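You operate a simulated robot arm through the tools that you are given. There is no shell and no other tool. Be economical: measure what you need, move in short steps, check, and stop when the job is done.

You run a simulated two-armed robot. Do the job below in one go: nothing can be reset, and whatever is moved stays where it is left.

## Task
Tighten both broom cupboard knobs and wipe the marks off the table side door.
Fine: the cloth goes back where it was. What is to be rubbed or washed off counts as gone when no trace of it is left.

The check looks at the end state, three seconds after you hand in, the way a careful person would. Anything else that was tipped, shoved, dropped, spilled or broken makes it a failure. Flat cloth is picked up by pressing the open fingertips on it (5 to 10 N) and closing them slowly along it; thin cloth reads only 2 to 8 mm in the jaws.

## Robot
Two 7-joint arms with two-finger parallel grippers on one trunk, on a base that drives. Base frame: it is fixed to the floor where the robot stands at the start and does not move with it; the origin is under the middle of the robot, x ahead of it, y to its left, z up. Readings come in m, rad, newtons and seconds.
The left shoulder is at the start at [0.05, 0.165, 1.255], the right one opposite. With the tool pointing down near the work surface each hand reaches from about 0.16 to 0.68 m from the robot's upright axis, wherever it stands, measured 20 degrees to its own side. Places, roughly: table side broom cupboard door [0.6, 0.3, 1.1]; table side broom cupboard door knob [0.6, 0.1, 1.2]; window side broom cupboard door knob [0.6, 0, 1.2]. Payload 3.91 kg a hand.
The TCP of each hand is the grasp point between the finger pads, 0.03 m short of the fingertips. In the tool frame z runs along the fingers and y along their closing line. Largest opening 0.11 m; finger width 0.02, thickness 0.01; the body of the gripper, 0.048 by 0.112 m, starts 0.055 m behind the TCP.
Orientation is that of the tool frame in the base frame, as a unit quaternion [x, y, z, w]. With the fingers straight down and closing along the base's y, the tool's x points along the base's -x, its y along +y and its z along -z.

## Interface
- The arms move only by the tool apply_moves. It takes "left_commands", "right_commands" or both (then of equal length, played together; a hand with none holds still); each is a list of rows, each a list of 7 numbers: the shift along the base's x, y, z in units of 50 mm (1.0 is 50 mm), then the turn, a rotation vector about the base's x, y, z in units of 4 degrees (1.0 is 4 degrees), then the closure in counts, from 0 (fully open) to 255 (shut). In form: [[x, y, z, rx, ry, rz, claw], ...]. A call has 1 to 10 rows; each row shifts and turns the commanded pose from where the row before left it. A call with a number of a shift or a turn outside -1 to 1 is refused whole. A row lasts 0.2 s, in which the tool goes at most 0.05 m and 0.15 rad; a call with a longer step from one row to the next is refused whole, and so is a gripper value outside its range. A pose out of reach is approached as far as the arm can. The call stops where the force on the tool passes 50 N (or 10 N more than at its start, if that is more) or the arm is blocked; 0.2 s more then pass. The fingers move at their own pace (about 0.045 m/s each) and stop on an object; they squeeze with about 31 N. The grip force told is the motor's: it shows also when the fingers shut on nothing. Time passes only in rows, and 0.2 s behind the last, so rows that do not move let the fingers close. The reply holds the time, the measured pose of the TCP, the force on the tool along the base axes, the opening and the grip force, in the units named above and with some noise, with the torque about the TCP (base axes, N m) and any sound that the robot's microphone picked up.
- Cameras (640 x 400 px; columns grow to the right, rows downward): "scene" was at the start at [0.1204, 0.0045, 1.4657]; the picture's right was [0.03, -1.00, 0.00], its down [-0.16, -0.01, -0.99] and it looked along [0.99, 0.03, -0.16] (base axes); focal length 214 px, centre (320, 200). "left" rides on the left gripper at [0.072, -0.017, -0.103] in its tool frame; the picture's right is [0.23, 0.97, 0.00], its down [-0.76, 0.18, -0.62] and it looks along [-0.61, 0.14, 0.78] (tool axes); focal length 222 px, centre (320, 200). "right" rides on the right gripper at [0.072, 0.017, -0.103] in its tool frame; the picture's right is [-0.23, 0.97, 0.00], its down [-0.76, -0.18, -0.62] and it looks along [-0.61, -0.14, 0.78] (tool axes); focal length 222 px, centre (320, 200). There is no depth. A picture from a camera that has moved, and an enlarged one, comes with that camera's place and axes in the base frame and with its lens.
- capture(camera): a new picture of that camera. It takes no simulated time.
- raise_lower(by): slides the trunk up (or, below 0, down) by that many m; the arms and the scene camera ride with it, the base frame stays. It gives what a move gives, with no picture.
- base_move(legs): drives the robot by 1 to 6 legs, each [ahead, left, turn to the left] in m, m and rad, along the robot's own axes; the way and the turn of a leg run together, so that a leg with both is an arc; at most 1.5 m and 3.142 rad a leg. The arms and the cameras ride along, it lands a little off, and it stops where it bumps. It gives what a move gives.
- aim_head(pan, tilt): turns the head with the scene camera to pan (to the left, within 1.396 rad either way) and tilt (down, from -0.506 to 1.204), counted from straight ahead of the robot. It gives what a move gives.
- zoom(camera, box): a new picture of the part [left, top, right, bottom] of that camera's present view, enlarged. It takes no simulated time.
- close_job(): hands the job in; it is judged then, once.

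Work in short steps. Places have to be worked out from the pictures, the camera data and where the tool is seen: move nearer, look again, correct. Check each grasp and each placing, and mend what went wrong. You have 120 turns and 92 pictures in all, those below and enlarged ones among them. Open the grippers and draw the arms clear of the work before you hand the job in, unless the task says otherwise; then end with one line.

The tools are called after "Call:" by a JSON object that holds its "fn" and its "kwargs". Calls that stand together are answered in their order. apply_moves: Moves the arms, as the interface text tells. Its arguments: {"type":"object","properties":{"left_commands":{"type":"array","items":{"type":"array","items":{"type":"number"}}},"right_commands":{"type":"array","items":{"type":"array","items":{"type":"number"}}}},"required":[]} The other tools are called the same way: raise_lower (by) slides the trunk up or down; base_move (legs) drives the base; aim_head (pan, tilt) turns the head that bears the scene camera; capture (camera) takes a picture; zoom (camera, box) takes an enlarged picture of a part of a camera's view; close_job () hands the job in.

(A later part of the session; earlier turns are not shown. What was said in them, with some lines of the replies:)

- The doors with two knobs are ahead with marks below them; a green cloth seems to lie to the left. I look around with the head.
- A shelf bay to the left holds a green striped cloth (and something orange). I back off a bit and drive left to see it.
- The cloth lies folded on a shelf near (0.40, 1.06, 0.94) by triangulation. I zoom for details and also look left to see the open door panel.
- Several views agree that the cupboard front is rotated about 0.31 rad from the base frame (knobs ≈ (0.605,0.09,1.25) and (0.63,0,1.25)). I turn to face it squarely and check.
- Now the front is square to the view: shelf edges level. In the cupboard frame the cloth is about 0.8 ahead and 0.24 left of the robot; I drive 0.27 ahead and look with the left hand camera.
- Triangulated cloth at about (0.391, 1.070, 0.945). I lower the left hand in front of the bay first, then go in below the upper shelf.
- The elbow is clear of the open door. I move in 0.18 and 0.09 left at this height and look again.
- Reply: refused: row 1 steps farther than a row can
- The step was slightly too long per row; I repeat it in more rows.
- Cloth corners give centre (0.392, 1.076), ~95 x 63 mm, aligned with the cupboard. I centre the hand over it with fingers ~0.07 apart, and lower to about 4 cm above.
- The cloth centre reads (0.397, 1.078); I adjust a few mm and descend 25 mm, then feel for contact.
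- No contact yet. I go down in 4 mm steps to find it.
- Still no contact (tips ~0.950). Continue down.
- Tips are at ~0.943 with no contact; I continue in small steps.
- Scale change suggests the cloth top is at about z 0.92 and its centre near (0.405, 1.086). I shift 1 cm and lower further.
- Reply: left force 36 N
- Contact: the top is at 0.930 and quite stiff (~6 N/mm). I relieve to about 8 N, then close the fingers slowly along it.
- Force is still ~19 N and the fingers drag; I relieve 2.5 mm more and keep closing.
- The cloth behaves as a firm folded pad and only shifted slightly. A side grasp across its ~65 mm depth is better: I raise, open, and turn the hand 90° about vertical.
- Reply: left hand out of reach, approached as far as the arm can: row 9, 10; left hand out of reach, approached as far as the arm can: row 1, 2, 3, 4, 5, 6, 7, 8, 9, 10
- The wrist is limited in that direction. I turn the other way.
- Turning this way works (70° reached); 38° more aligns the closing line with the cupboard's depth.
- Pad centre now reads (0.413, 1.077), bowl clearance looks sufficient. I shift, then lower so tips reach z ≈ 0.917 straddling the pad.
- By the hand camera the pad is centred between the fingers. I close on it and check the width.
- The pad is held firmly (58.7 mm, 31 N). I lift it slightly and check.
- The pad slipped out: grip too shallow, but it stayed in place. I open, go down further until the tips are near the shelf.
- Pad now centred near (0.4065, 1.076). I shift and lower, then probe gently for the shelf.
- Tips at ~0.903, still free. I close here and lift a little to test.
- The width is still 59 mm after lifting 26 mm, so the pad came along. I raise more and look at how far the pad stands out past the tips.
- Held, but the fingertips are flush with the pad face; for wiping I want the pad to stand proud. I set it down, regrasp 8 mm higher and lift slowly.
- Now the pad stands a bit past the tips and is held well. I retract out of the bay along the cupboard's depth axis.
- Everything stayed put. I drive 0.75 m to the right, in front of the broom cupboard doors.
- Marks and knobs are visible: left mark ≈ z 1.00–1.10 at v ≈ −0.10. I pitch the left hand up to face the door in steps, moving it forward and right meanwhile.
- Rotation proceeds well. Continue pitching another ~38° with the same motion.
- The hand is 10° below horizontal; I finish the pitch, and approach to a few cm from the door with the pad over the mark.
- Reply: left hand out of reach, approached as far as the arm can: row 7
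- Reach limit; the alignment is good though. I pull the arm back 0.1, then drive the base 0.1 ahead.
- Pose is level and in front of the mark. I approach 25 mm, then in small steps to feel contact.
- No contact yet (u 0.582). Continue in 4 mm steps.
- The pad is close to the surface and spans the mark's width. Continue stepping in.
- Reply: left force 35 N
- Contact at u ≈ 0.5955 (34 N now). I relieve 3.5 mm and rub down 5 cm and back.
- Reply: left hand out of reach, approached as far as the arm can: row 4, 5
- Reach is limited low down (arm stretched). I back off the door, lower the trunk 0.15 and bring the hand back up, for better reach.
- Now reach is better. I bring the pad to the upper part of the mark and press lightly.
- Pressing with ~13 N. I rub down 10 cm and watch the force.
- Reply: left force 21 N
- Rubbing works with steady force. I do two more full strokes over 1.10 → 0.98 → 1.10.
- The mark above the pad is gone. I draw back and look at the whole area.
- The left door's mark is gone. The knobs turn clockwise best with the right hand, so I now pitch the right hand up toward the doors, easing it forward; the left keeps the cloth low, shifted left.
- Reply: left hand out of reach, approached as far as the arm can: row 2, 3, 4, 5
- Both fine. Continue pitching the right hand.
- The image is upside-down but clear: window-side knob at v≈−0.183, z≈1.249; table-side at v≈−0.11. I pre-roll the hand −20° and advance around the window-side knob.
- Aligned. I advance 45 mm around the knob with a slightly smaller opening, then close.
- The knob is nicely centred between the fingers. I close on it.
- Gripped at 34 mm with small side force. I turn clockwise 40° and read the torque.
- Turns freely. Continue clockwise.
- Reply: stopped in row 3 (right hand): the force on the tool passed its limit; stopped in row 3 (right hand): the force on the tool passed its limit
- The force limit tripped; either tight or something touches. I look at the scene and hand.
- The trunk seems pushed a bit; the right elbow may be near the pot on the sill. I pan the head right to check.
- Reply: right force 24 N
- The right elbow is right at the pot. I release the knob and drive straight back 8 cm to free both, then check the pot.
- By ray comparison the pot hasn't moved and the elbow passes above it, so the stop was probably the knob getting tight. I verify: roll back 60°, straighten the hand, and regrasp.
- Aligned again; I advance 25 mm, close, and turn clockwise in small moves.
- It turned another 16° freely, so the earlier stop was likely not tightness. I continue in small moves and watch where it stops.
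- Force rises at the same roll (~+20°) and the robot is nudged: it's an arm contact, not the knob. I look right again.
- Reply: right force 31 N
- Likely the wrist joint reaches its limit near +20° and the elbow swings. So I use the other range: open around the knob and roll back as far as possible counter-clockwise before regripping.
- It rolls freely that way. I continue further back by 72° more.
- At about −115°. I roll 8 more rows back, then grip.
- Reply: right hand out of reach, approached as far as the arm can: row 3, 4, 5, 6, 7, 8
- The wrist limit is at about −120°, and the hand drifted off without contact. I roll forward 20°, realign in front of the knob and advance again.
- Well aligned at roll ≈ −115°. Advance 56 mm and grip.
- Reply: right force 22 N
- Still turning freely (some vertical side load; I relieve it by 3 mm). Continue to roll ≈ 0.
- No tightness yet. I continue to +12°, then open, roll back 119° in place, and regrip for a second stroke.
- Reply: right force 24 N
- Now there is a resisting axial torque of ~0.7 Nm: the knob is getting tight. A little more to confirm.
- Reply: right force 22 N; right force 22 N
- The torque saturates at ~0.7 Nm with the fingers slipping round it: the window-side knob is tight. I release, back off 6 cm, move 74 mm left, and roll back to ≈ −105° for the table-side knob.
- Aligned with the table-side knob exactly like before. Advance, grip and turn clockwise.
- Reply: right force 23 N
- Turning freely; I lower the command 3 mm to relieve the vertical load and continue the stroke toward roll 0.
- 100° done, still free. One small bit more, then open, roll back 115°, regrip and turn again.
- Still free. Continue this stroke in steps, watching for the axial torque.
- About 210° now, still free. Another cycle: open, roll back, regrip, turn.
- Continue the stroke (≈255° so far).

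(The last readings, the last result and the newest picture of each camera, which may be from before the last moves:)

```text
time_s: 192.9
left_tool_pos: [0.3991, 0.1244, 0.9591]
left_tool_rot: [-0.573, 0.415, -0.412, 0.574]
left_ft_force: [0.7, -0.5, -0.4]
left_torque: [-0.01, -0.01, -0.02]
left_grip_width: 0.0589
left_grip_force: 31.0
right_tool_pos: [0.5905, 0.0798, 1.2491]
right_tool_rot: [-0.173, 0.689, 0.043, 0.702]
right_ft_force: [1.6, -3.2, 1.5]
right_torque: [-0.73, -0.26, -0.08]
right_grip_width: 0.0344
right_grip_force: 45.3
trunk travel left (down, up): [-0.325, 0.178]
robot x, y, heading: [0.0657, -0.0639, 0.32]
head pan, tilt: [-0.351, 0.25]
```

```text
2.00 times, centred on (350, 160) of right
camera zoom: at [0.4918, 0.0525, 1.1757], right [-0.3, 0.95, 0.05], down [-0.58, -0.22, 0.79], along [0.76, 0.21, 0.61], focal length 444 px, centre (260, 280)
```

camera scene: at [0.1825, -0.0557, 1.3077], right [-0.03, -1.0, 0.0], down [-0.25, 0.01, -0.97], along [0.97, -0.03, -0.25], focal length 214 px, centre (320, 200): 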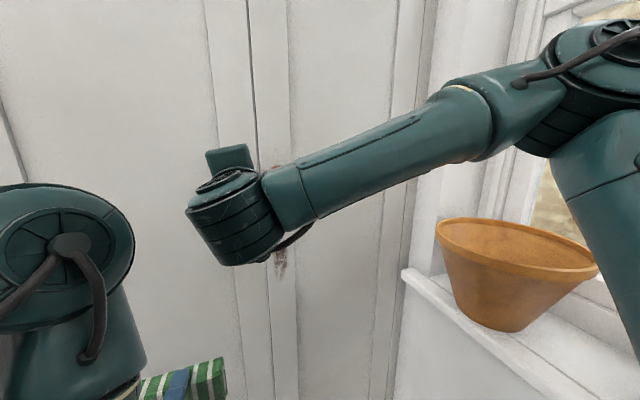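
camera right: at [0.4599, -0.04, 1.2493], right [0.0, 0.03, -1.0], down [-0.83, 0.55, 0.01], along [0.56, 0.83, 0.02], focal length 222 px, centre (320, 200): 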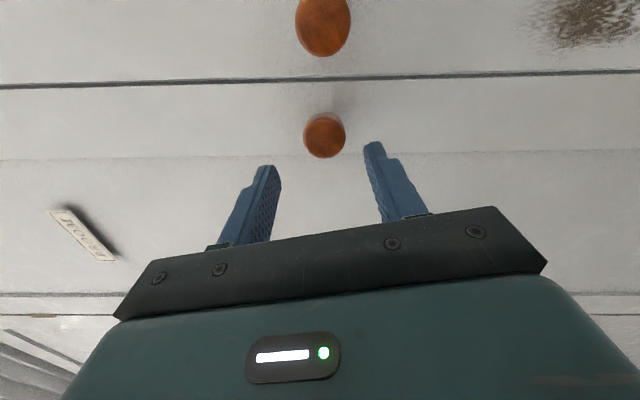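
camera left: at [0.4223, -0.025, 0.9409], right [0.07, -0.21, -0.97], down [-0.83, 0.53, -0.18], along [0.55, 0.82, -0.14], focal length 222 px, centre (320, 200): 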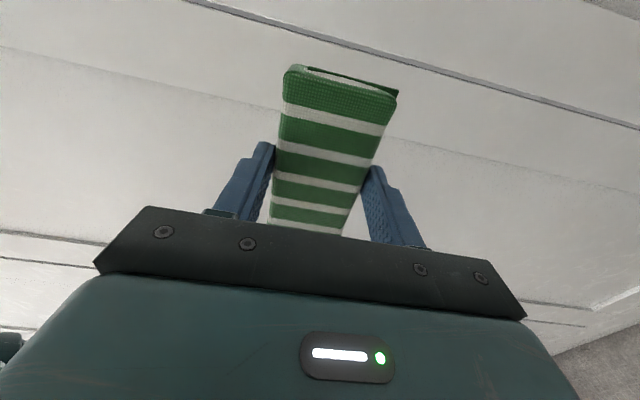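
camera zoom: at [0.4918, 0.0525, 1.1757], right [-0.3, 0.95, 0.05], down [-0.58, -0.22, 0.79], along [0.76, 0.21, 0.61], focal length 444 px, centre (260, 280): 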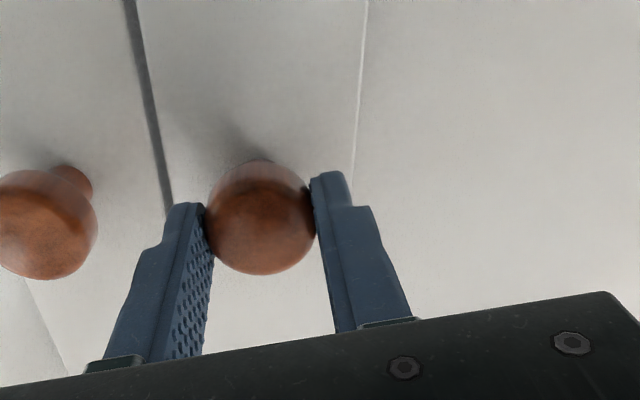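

Axial torque saturates at ~0.75 Nm: table-side knob is tight too. I release, back straight out, then pitch the right hand back down to its travel pose.

Call:
{"fn": "apply_moves", "kwargs": {"right_commands": [[0, 0, 0, 0, 0, 0, 120], [0, 0, 0, 0, 0, 0, 120], [0, 0, 0, 0, 0, 0, 120], [-0.6, -0.2, 0, 0, 0, 0, 120], [-0.6, -0.2, 0, 0, 0, 0, 120], [-0.6, -0.2, 0, 0, 0, 0, 120], [0.1, -0.4, 0, -0.31, 0.94, 0, 120], [0.1, -0.4, 0, -0.31, 0.94, 0, 120], [0.1, -0.4, 0, -0.31, 0.94, 0, 120], [0.1, -0.4, 0.0, -0.31, 0.94, 0, 120]]}}

Call:
{"fn": "apply_moves", "kwargs": {"right_commands": [[-0.06, -0.02, 0.03, -0.31, 0.94, 0, 60], [-0.06, -0.02, 0.03, -0.31, 0.94, 0, 60], [-0.06, -0.02, 0.03, -0.31, 0.94, 0, 60], [-0.06, -0.02, 0.03, -0.31, 0.94, 0, 60], [-0.06, -0.02, 0.03, -0.31, 0.94, 0, 60], [-0.06, -0.02, 0.03, -0.31, 0.94, 0, 60], [-0.06, -0.02, 0.03, -0.31, 0.94, 0, 60], [-0.06, -0.02, 0.03, -0.31, 0.94, 0, 60], [-0.06, -0.02, 0.03, -0.31, 0.94, 0, 60], [-0.06, -0.02, 0.03, -0.31, 0.94, 0, 60]]}}

Call:
{"fn": "capture", "kwargs": {"camera": "scene"}}

```text
time_s: 195.1
left_tool_pos: [0.3989, 0.124, 0.96]
left_tool_rot: [-0.573, 0.416, -0.413, 0.573]
left_ft_force: [-0.2, 0.1, -0.7]
left_torque: [0.01, 0.03, 0.01]
left_grip_width: 0.0587
left_grip_force: 31.2
right_tool_pos: [0.5212, -0.0302, 1.2493]
right_tool_rot: [-0.197, 0.777, 0.035, 0.597]
right_ft_force: [-1.1, 0.4, 0.1]
right_torque: [-0.02, 0.03, 0.0]
right_grip_width: 0.0581
right_grip_force: 0.1
trunk travel left (down, up): [-0.325, 0.178]
robot x, y, heading: [0.0657, -0.0609, 0.322]
head pan, tilt: [-0.351, 0.25]
```

```text
time_s: 197.3
left_tool_pos: [0.3986, 0.1245, 0.9584]
left_tool_rot: [-0.573, 0.415, -0.413, 0.573]
left_ft_force: [0.2, 0.8, -0.8]
left_torque: [0.01, 0.01, -0.01]
left_grip_width: 0.0587
left_grip_force: 30.7
right_tool_pos: [0.4915, -0.04, 1.2646]
right_tool_rot: [-0.236, 0.927, 0.013, 0.292]
right_ft_force: [-0.4, 0.1, -0.2]
right_torque: [0.01, -0.01, 0.01]
right_grip_width: 0.0844
right_grip_force: 0.1
trunk travel left (down, up): [-0.325, 0.178]
robot x, y, heading: [0.0658, -0.0602, 0.32]
head pan, tilt: [-0.351, 0.25]
```

```text
16 pictures are left
camera scene: at [0.1826, -0.0557, 1.3077], right [-0.03, -1.0, 0.0], down [-0.25, 0.01, -0.97], along [0.97, -0.03, -0.25], focal length 214 px, centre (320, 200)
```

scene: 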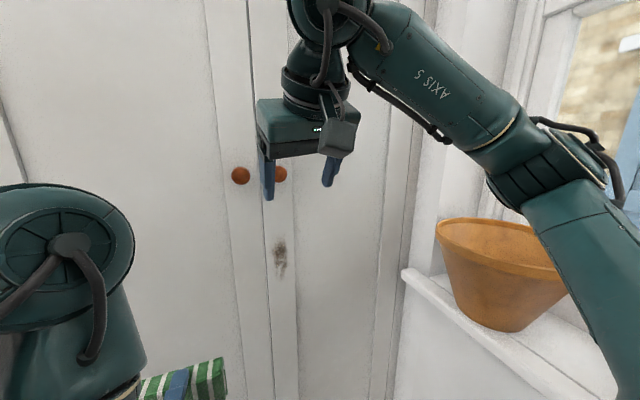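

Good, pot undisturbed. I finish pitching the right hand down while drawing it back, then raise the trunk again and back off the base.

Call:
{"fn": "apply_moves", "kwargs": {"right_commands": [[-0.2, -0.07, 0.03, -0.31, 0.94, 0, 30], [-0.2, -0.07, 0.03, -0.31, 0.94, 0, 30], [-0.2, -0.07, 0.03, -0.31, 0.94, 0, 30], [-0.2, -0.07, 0.03, -0.31, 0.94, 0, 30], [-0.2, -0.07, 0.03, -0.31, 0.94, 0, 30], [-0.2, -0.07, 0.03, -0.31, 0.94, 0, 30], [-0.2, -0.07, 0.03, -0.31, 0.94, 0, 30], [-0.2, -0.07, 0.03, -0.31, 0.94, 0, 30], [-0.2, -0.07, 0.03, -0.31, 0.6, 0, 30]]}}

Call:
{"fn": "base_move", "kwargs": {"legs": [[-0.1, 0, 0]]}}

Call:
{"fn": "raise_lower", "kwargs": {"by": 0.15}}

Call:
{"fn": "aim_head", "kwargs": {"pan": -0.1, "tilt": 0.5}}

Call:
{"fn": "capture", "kwargs": {"camera": "scene"}}

```text
time_s: 199.3
left_tool_pos: [0.399, 0.1253, 0.9594]
left_tool_rot: [0.573, -0.414, 0.414, -0.573]
left_ft_force: [-0.4, -0.1, 0.0]
left_torque: [-0.01, 0.01, 0.0]
left_grip_width: 0.059
left_grip_force: 31.4
right_tool_pos: [0.4012, -0.0715, 1.2784]
right_tool_rot: [-0.25, 0.968, -0.01, -0.004]
right_ft_force: [-0.9, -0.1, 0.6]
right_torque: [0.0, 0.0, 0.03]
right_grip_width: 0.097
right_grip_force: 0.1
trunk travel left (down, up): [-0.325, 0.178]
robot x, y, heading: [0.0623, -0.0623, 0.322]
head pan, tilt: [-0.351, 0.25]
```

```text
time_s: 200.4
left_tool_pos: [0.3041, 0.093, 0.9596]
left_tool_rot: [0.573, -0.415, 0.413, -0.573]
left_ft_force: [-0.7, 1.0, 0.3]
left_torque: [-0.03, 0.04, 0.01]
left_grip_width: 0.0589
left_grip_force: 31.0
right_tool_pos: [0.306, -0.1029, 1.2789]
right_tool_rot: [-0.249, 0.968, -0.01, -0.002]
right_ft_force: [-0.4, -0.4, 0.4]
right_torque: [0.02, -0.03, -0.02]
right_grip_width: 0.097
right_grip_force: 0.0
trunk travel left (down, up): [-0.325, 0.178]
robot x, y, heading: [-0.0304, -0.0987, 0.321]
head pan, tilt: [-0.351, 0.25]
```

```text
time_s: 202.2
left_tool_pos: [0.3037, 0.0933, 1.1083]
left_tool_rot: [0.573, -0.414, 0.413, -0.573]
left_ft_force: [0.2, -0.1, 0.1]
left_torque: [-0.01, 0.02, -0.02]
left_grip_width: 0.0589
left_grip_force: 30.6
right_tool_pos: [0.3065, -0.1016, 1.4289]
right_tool_rot: [-0.248, 0.969, -0.009, -0.001]
right_ft_force: [-0.1, -0.9, 0.4]
right_torque: [-0.02, 0.01, 0.0]
right_grip_width: 0.097
right_grip_force: 0.0
trunk travel left (down, up): [-0.475, 0.028]
robot x, y, heading: [-0.0314, -0.0946, 0.318]
head pan, tilt: [-0.351, 0.25]
```

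```text
time_s: 202.9
left_tool_pos: [0.304, 0.093, 1.1087]
left_tool_rot: [0.573, -0.415, 0.413, -0.573]
left_ft_force: [-0.1, -0.4, 0.2]
left_torque: [0.01, 0.02, 0.05]
left_grip_width: 0.0589
left_grip_force: 30.9
right_tool_pos: [0.3062, -0.1028, 1.4291]
right_tool_rot: [-0.249, 0.968, -0.009, -0.003]
right_ft_force: [0.4, -0.9, -0.9]
right_torque: [0.02, -0.01, 0.0]
right_grip_width: 0.097
right_grip_force: 0.1
trunk travel left (down, up): [-0.475, 0.028]
robot x, y, heading: [-0.0332, -0.0953, 0.32]
head pan, tilt: [-0.099, 0.499]
```

```text
15 pictures are left
camera scene: at [0.0832, -0.0645, 1.4346], right [0.22, -0.98, 0.0], down [-0.47, -0.1, -0.88], along [0.86, 0.19, -0.48], focal length 214 px, centre (320, 200)
```

scene: 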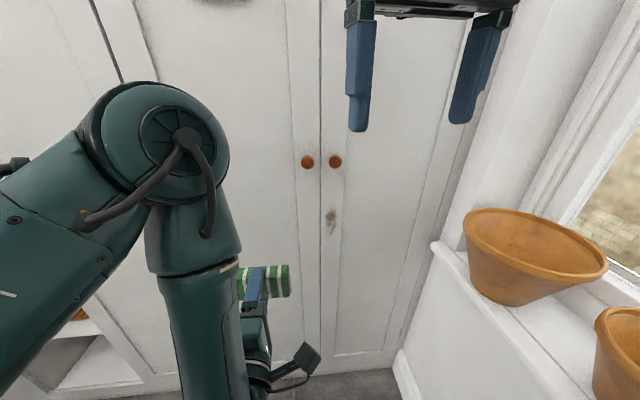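

Now I pitch the left hand with the cloth back down (reverse of before), moving it back and left to its travel pose.

Call:
{"fn": "apply_moves", "kwargs": {"left_commands": [[-0.14, 0.105, -0.03, -0.31, 0.94, 0, 255], [-0.14, 0.105, -0.03, -0.31, 0.94, 0, 255], [-0.14, 0.105, -0.03, -0.31, 0.94, 0, 255], [-0.14, 0.105, -0.03, -0.31, 0.94, 0, 255], [-0.14, 0.105, -0.03, -0.31, 0.94, 0, 255], [-0.14, 0.105, -0.03, -0.31, 0.94, 0, 255], [-0.14, 0.105, -0.03, -0.31, 0.94, 0, 255], [-0.14, 0.105, -0.03, -0.31, 0.94, 0, 255], [-0.14, 0.105, -0.03, -0.31, 0.94, 0, 255], [-0.14, 0.105, -0.03, -0.31, 0.94, 0, 255]]}}

Call:
{"fn": "apply_moves", "kwargs": {"left_commands": [[-0.14, 0.105, -0.03, -0.31, 0.94, 0, 255], [-0.14, 0.105, -0.03, -0.31, 0.94, 0, 255], [-0.14, 0.105, -0.03, -0.31, 0.94, 0, 255], [-0.14, 0.105, -0.03, -0.31, 0.94, 0, 255], [-0.14, 0.105, -0.03, -0.31, 0.94, 0, 255], [-0.14, 0.105, -0.03, -0.31, 0.94, 0, 255], [-0.14, 0.105, -0.03, -0.31, 0.94, 0, 255], [-0.14, 0.105, -0.03, -0.31, 0.94, 0, 255], [-0.14, 0.105, -0.03, -0.31, 0.94, 0, 255], [-0.14, 0.105, -0.03, -0.31, 0.94, 0, 255]]}}

Call:
{"fn": "apply_moves", "kwargs": {"left_commands": [[0, 0, 0, -0.31, 0.94, 0, 255], [0, 0, 0, -0.31, 0.94, 0, 255], [0, 0, 0, -0.22, 0.66, 0, 255], [0, 0, 0, 0, 0, 0, 255]]}}

```text
time_s: 205.1
left_tool_pos: [0.2894, 0.1191, 1.0645]
left_tool_rot: [0.733, -0.532, 0.247, -0.345]
left_ft_force: [0.1, 0.5, -0.5]
left_torque: [0.02, 0.0, -0.02]
left_grip_width: 0.0588
left_grip_force: 31.0
left hand out of reach, approached as far as the arm can: row 3, 4, 5, 6, 7, 8, 9, 10
right_tool_pos: [0.3062, -0.1016, 1.4285]
right_tool_rot: [-0.249, 0.968, -0.009, -0.003]
right_ft_force: [0.5, -0.5, -0.7]
right_torque: [-0.01, 0.0, 0.02]
right_grip_width: 0.0969
right_grip_force: 0.2
trunk travel left (down, up): [-0.475, 0.028]
robot x, y, heading: [-0.0283, -0.0957, 0.32]
head pan, tilt: [-0.099, 0.499]
```

```text
time_s: 207.3
left_tool_pos: [0.222, 0.1709, 1.0478]
left_tool_rot: [0.806, -0.585, 0.054, -0.075]
left_ft_force: [-0.1, 1.0, -0.8]
left_torque: [-0.02, -0.01, 0.01]
left_grip_width: 0.0587
left_grip_force: 31.4
left hand out of reach, approached as far as the arm can: row 1
right_tool_pos: [0.3064, -0.1023, 1.4291]
right_tool_rot: [-0.25, 0.968, -0.009, -0.003]
right_ft_force: [0.7, 0.7, 0.3]
right_torque: [0.01, 0.01, 0.0]
right_grip_width: 0.0971
right_grip_force: 0.1
trunk travel left (down, up): [-0.475, 0.028]
robot x, y, heading: [-0.0347, -0.0974, 0.32]
head pan, tilt: [-0.099, 0.499]
```

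```text
time_s: 208.3
left_tool_pos: [0.2226, 0.1712, 1.0496]
left_tool_rot: [0.81, -0.587, -0.001, 0.001]
left_ft_force: [-0.6, -0.3, -0.6]
left_torque: [-0.01, 0.01, 0.01]
left_grip_width: 0.059
left_grip_force: 31.0
right_tool_pos: [0.3059, -0.1018, 1.4291]
right_tool_rot: [-0.25, 0.968, -0.01, -0.002]
right_ft_force: [-0.8, 0.2, -0.4]
right_torque: [0.02, -0.01, 0.0]
right_grip_width: 0.097
right_grip_force: 0.1
trunk travel left (down, up): [-0.475, 0.028]
robot x, y, heading: [-0.0292, -0.0976, 0.327]
head pan, tilt: [-0.099, 0.499]
```

The hand is level again with the cloth. I drive left 0.76 m and ahead 0.226 m to the place where I picked it up.

Call:
{"fn": "base_move", "kwargs": {"legs": [[0, 0.762, 0], [0.226, 0, 0]]}}

Call:
{"fn": "aim_head", "kwargs": {"pan": 0.0, "tilt": 0.45}}

Call:
{"fn": "capture", "kwargs": {"camera": "scene"}}

```text
time_s: 213.8
left_tool_pos: [0.1924, 0.9672, 1.0496]
left_tool_rot: [0.812, -0.584, -0.001, 0.0]
left_ft_force: [0.5, -0.7, -0.5]
left_torque: [0.0, 0.05, 0.0]
left_grip_width: 0.059
left_grip_force: 30.8
right_tool_pos: [0.2787, 0.6943, 1.4268]
right_tool_rot: [-0.252, 0.968, -0.009, -0.002]
right_ft_force: [-0.5, 0.5, 0.9]
right_torque: [0.01, -0.03, 0.02]
right_grip_width: 0.0972
right_grip_force: 0.0
trunk travel left (down, up): [-0.475, 0.028]
robot x, y, heading: [-0.0586, 0.6978, 0.333]
head pan, tilt: [-0.099, 0.499]
```

```text
time_s: 214.4
left_tool_pos: [0.1917, 0.9653, 1.0482]
left_tool_rot: [0.811, -0.585, -0.001, -0.001]
left_ft_force: [0.6, -0.6, 0.5]
left_torque: [-0.01, 0.0, 0.0]
left_grip_width: 0.059
left_grip_force: 30.7
right_tool_pos: [0.2774, 0.6943, 1.4292]
right_tool_rot: [-0.252, 0.968, -0.01, -0.003]
right_ft_force: [0.8, 0.2, -0.7]
right_torque: [0.01, 0.03, -0.02]
right_grip_width: 0.0969
right_grip_force: 0.0
trunk travel left (down, up): [-0.475, 0.028]
robot x, y, heading: [-0.0567, 0.7001, 0.324]
head pan, tilt: [0.0, 0.45]
```

```text
14 pictures are left
camera scene: at [0.0527, 0.7393, 1.439], right [0.32, -0.95, 0.0], down [-0.41, -0.14, -0.9], along [0.85, 0.29, -0.44], focal length 214 px, centre (320, 200)
```

scene: 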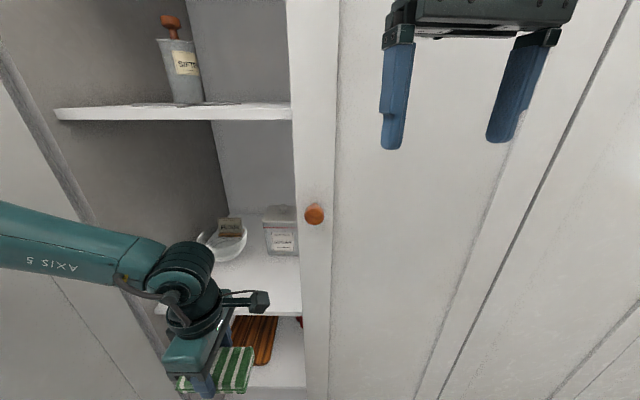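

Back at the same spot. I move the cloth into the bay to (0.405, 1.082) at z 1.05 and check.

Call:
{"fn": "apply_moves", "kwargs": {"left_commands": [[0.85, 0.464, 0, 0, 0, 0, 255], [0.85, 0.464, 0, 0, 0, 0, 255], [0.85, 0.464, 0, 0, 0, 0, 255], [0.85, 0.464, 0, 0, 0, 0, 255], [0.86, 0.464, 0, 0, 0, 0, 255], [0, 0, -0.6, 0, 0, 0, 255], [0, 0, 0, 0, 0, 0, 255]]}}

Call:
{"fn": "capture", "kwargs": {"camera": "scene"}}

Call:
{"fn": "capture", "kwargs": {"camera": "left"}}

```text
time_s: 216.0
left_tool_pos: [0.4051, 1.082, 1.0187]
left_tool_rot: [0.811, -0.585, 0.0, -0.001]
left_ft_force: [0.4, -0.2, 0.1]
left_torque: [0.03, 0.01, 0.02]
left_grip_width: 0.0587
left_grip_force: 30.9
right_tool_pos: [0.2795, 0.6933, 1.4277]
right_tool_rot: [-0.252, 0.968, -0.009, -0.002]
right_ft_force: [0.5, 0.9, 0.3]
right_torque: [-0.01, -0.01, 0.0]
right_grip_width: 0.0971
right_grip_force: 0.0
trunk travel left (down, up): [-0.475, 0.028]
robot x, y, heading: [-0.0593, 0.7005, 0.333]
head pan, tilt: [0.0, 0.45]
```

```text
13 pictures are left
camera scene: at [0.0529, 0.7391, 1.439], right [0.32, -0.95, 0.0], down [-0.41, -0.14, -0.9], along [0.85, 0.29, -0.44], focal length 214 px, centre (320, 200)
```

scene: 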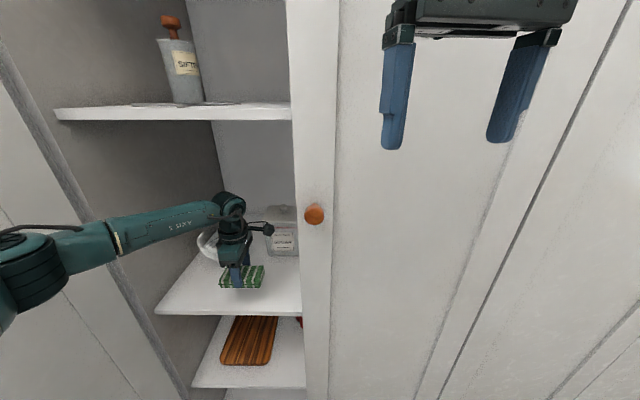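

```text
12 pictures are left
camera left: at [0.4426, 1.0178, 1.122], right [-0.85, -0.52, 0.0], down [-0.41, 0.67, 0.62], along [-0.33, 0.53, -0.78], focal length 222 px, centre (320, 200)
```

left: 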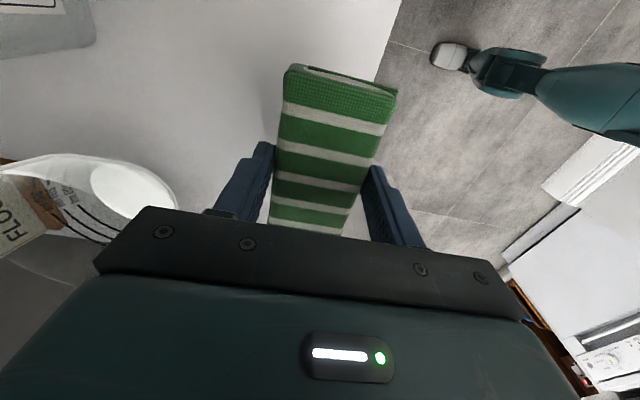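

Positioned. I lower to just above the shelf, then step down until it touches.

Call:
{"fn": "apply_moves", "kwargs": {"left_commands": [[0, 0, -0.4, 0, 0, 0, 255], [0, 0, -0.4, 0, 0, 0, 255], [0, 0, -0.4, 0, 0, 0, 255], [0, 0, -0.22, 0, 0, 0, 255], [0, 0, 0, 0, 0, 0, 255]]}}

Call:
{"fn": "apply_moves", "kwargs": {"left_commands": [[0, 0, -0.05, 0, 0, 0, 255], [0, 0, 0, 0, 0, 0, 255]]}}

```text
time_s: 217.2
left_tool_pos: [0.4057, 1.0823, 0.948]
left_tool_rot: [0.811, -0.585, -0.002, -0.001]
left_ft_force: [-0.4, 0.5, 0.0]
left_torque: [0.0, 0.02, 0.01]
left_grip_width: 0.0591
left_grip_force: 31.7
right_tool_pos: [0.2778, 0.6945, 1.4288]
right_tool_rot: [-0.251, 0.968, -0.01, -0.002]
right_ft_force: [0.5, -0.2, 1.2]
right_torque: [0.03, 0.03, 0.0]
right_grip_width: 0.0971
right_grip_force: 0.1
trunk travel left (down, up): [-0.475, 0.028]
robot x, y, heading: [-0.0561, 0.6959, 0.329]
head pan, tilt: [0.0, 0.45]
```

```text
time_s: 217.8
left_tool_pos: [0.4051, 1.0827, 0.9458]
left_tool_rot: [0.811, -0.585, 0.0, 0.001]
left_ft_force: [-0.2, 0.5, -0.8]
left_torque: [0.0, 0.02, 0.0]
left_grip_width: 0.059
left_grip_force: 31.1
right_tool_pos: [0.2768, 0.6929, 1.4289]
right_tool_rot: [-0.252, 0.968, -0.01, -0.001]
right_ft_force: [-0.3, 0.7, -0.1]
right_torque: [-0.04, 0.0, 0.01]
right_grip_width: 0.0971
right_grip_force: 0.1
trunk travel left (down, up): [-0.475, 0.028]
robot x, y, heading: [-0.0592, 0.6968, 0.328]
head pan, tilt: [0.0, 0.45]
```

Not touching yet; two more 2.5 mm steps.

Call:
{"fn": "apply_moves", "kwargs": {"left_commands": [[0, 0, -0.05, 0, 0, 0, 255], [0, 0, 0, 0, 0, 0, 255]]}}

Call:
{"fn": "apply_moves", "kwargs": {"left_commands": [[0, 0, -0.05, 0, 0, 0, 255], [0, 0, 0, 0, 0, 0, 255]]}}

```text
time_s: 218.4
left_tool_pos: [0.4059, 1.0829, 0.9432]
left_tool_rot: [0.812, -0.584, 0.0, 0.0]
left_ft_force: [0.3, 1.4, -0.5]
left_torque: [-0.01, -0.03, -0.01]
left_grip_width: 0.0589
left_grip_force: 31.1
right_tool_pos: [0.2784, 0.6936, 1.4285]
right_tool_rot: [-0.252, 0.968, -0.009, -0.002]
right_ft_force: [0.2, 0.0, 0.1]
right_torque: [0.01, -0.05, 0.01]
right_grip_width: 0.0969
right_grip_force: 0.1
trunk travel left (down, up): [-0.475, 0.028]
robot x, y, heading: [-0.0581, 0.7005, 0.33]
head pan, tilt: [0.0, 0.45]
```

```text
time_s: 219.0
left_tool_pos: [0.4061, 1.0817, 0.9424]
left_tool_rot: [0.811, -0.584, 0.001, -0.002]
left_ft_force: [-0.5, 1.5, 9.4]
left_torque: [0.28, 0.41, -0.05]
left_grip_width: 0.0589
left_grip_force: 31.1
right_tool_pos: [0.2774, 0.6926, 1.4293]
right_tool_rot: [-0.252, 0.968, -0.009, -0.002]
right_ft_force: [0.8, -0.8, -0.6]
right_torque: [0.02, -0.01, 0.03]
right_grip_width: 0.0968
right_grip_force: 0.0
trunk travel left (down, up): [-0.475, 0.028]
robot x, y, heading: [-0.0604, 0.7024, 0.326]
head pan, tilt: [0.0, 0.45]
```

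The pad touches the shelf (9 N). I open slowly, raise the hand straight up and look.

Call:
{"fn": "apply_moves", "kwargs": {"left_commands": [[0, 0, 0, 0, 0, 0, 100], [0, 0, 0, 0, 0, 0, 60], [0, 0, 0, 0, 0, 0, 0], [0, 0, 0, 0, 0, 0, 0], [0, 0, 0.5, 0, 0, 0, 0], [0, 0, 0.7, 0, 0, 0, 0], [0, 0, 0.7, 0, 0, 0, 0]]}}

Call:
{"fn": "capture", "kwargs": {"camera": "left"}}

Call:
{"fn": "zoom", "kwargs": {"camera": "scene", "box": [140, 180, 340, 330]}}

```text
time_s: 220.6
left_tool_pos: [0.4043, 1.0816, 1.0359]
left_tool_rot: [0.811, -0.584, -0.001, -0.001]
left_ft_force: [0.1, 0.3, 0.3]
left_torque: [0.0, -0.02, 0.01]
left_grip_width: 0.11
left_grip_force: 0.1
right_tool_pos: [0.2786, 0.6928, 1.4287]
right_tool_rot: [-0.251, 0.968, -0.009, -0.002]
right_ft_force: [-0.3, 0.7, 0.5]
right_torque: [0.0, -0.01, 0.02]
right_grip_width: 0.0969
right_grip_force: 0.0
trunk travel left (down, up): [-0.475, 0.028]
robot x, y, heading: [-0.0586, 0.6988, 0.329]
head pan, tilt: [0.0, 0.45]
```

```text
11 pictures are left
camera left: at [0.4429, 1.0173, 1.1393], right [-0.85, -0.52, 0.0], down [-0.41, 0.67, 0.62], along [-0.33, 0.53, -0.78], focal length 222 px, centre (320, 200)
```

left: 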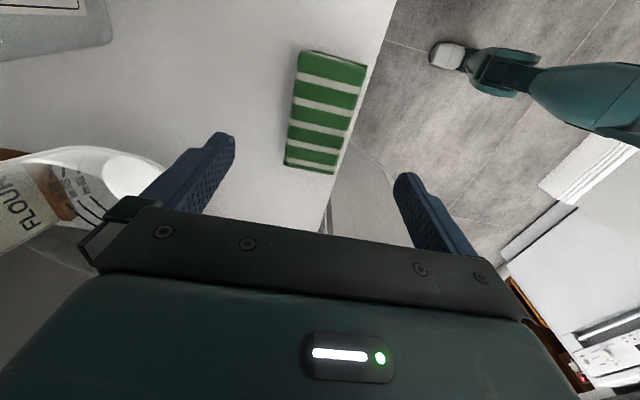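

```text
2.67 times, centred on (240, 255) of scene
camera zoom: at [0.0525, 0.7391, 1.439], right [0.32, -0.95, 0.0], down [-0.41, -0.14, -0.9], along [0.85, 0.29, -0.43], focal length 572 px, centre (533, 53)
```

zoom: 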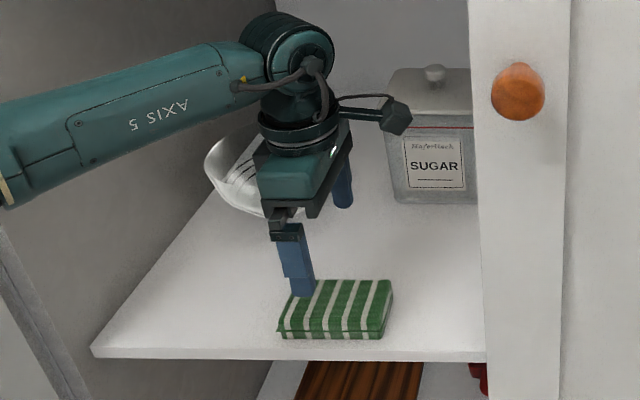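

The cloth lies flat on the shelf. I draw the left hand out and compare with the original view.

Call:
{"fn": "apply_moves", "kwargs": {"left_commands": [[-0.88, -0.29, 0, 0, 0, 0, 0], [-0.88, -0.29, 0, 0, 0, 0, 0], [-0.88, -0.29, 0, 0, 0, 0, 0], [-0.88, -0.29, 0, 0, 0, 0, 0], [-0.88, -0.29, 0, 0, 0, 0, 0], [-0.88, -0.29, 0, 0, 0, 0, 0], [0, 0, -0.8, 0, 0, 0, 0], [0, 0, -0.8, 0, 0, 0, 0], [0, 0, -0.8, 0, 0, 0, 0]]}}

Call:
{"fn": "capture", "kwargs": {"camera": "scene"}}

Call:
{"fn": "zoom", "kwargs": {"camera": "scene", "box": [140, 180, 340, 330]}}

```text
time_s: 222.6
left_tool_pos: [0.1403, 0.9947, 0.9148]
left_tool_rot: [0.811, -0.584, 0.0, 0.0]
left_ft_force: [-0.5, -0.2, 0.7]
left_torque: [-0.02, 0.01, 0.0]
left_grip_width: 0.1103
left_grip_force: 0.1
right_tool_pos: [0.2783, 0.6931, 1.4284]
right_tool_rot: [-0.252, 0.968, -0.01, -0.002]
right_ft_force: [1.2, -0.7, -0.2]
right_torque: [-0.01, -0.03, 0.0]
right_grip_width: 0.0967
right_grip_force: 0.0
trunk travel left (down, up): [-0.475, 0.028]
robot x, y, heading: [-0.0606, 0.6979, 0.333]
head pan, tilt: [0.0, 0.45]
```

```text
9 pictures are left
camera scene: at [0.053, 0.7396, 1.4391], right [0.32, -0.95, 0.0], down [-0.41, -0.14, -0.9], along [0.85, 0.29, -0.44], focal length 214 px, centre (320, 200)
```

scene: 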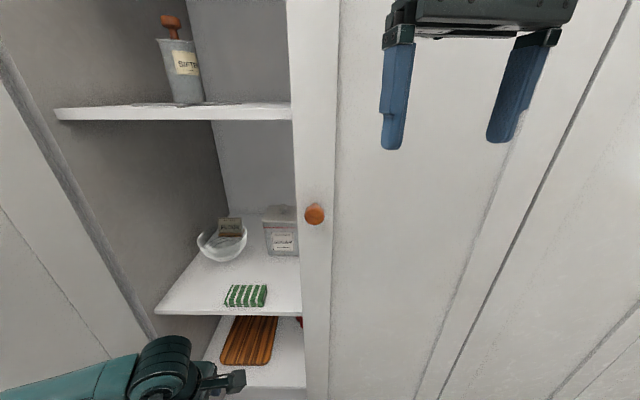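

```text
2.67 times, centred on (240, 255) of scene
camera zoom: at [0.053, 0.7396, 1.4391], right [0.32, -0.95, 0.0], down [-0.41, -0.14, -0.9], along [0.85, 0.29, -0.44], focal length 572 px, centre (533, 53)
```

zoom: 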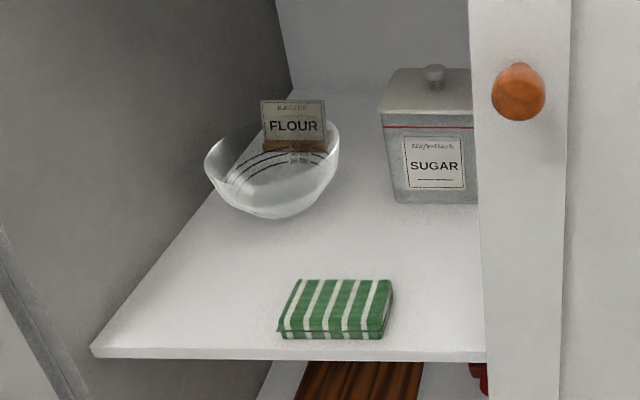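

The cloth is within about a centimetre of its original place, flat and aligned; all else on the shelf is intact. I back the robot off and take a last look at the doors and sill.

Call:
{"fn": "base_move", "kwargs": {"legs": [[-0.25, 0, 0]]}}

Call:
{"fn": "aim_head", "kwargs": {"pan": -0.75, "tilt": 0.25}}

Call:
{"fn": "capture", "kwargs": {"camera": "scene"}}

```text
time_s: 224.4
left_tool_pos: [-0.0955, 0.9142, 0.9154]
left_tool_rot: [0.812, -0.583, 0.0, -0.001]
left_ft_force: [-0.4, 0.2, 0.0]
left_torque: [-0.01, -0.02, 0.01]
left_grip_width: 0.1101
left_grip_force: 0.0
right_tool_pos: [0.0417, 0.6141, 1.4281]
right_tool_rot: [-0.252, 0.968, -0.01, -0.002]
right_ft_force: [-0.1, -0.1, -0.6]
right_torque: [-0.01, -0.02, -0.02]
right_grip_width: 0.0968
right_grip_force: 0.1
trunk travel left (down, up): [-0.475, 0.028]
robot x, y, heading: [-0.2915, 0.6202, 0.328]
head pan, tilt: [0.0, 0.45]
```

```text
time_s: 225.6
left_tool_pos: [-0.0937, 0.9143, 0.9152]
left_tool_rot: [0.812, -0.584, 0.0, -0.001]
left_ft_force: [0.8, 0.3, 0.1]
left_torque: [-0.01, -0.02, 0.0]
left_grip_width: 0.11
left_grip_force: 0.1
right_tool_pos: [0.0424, 0.6155, 1.428]
right_tool_rot: [-0.254, 0.967, -0.009, -0.002]
right_ft_force: [-0.3, -0.2, -1.0]
right_torque: [0.01, -0.01, 0.0]
right_grip_width: 0.0971
right_grip_force: 0.0
trunk travel left (down, up): [-0.475, 0.028]
robot x, y, heading: [-0.2932, 0.6188, 0.329]
head pan, tilt: [-0.75, 0.25]
```

```text
7 pictures are left
camera scene: at [-0.1839, 0.5917, 1.4577], right [-0.41, -0.91, 0.0], down [-0.23, 0.1, -0.97], along [0.88, -0.39, -0.25], focal length 214 px, centre (320, 200)
```

scene: 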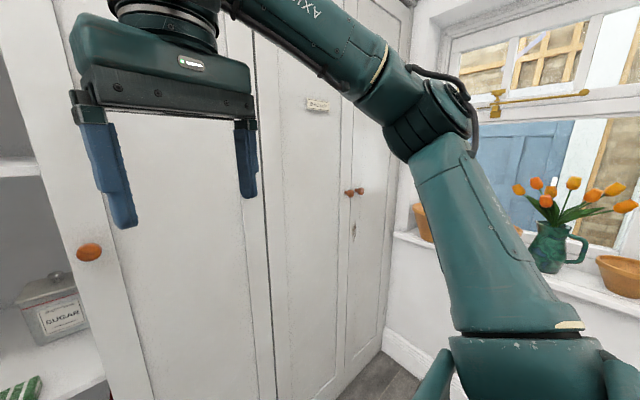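

Everything stands as it should: knobs tight, the table-side door clean, pots and vase in place, cloth back on its shelf. I hand in.

Call:
{"fn": "close_job", "kwargs": {}}

```text
The job is handed in.
```

Both broom cupboard knobs are tight: each was turned clockwise until the fingers slipped on it at about 0.7 Nm. The marks are wiped off the table side door, and the cloth is back on its shelf within about a centimetre of where it was.
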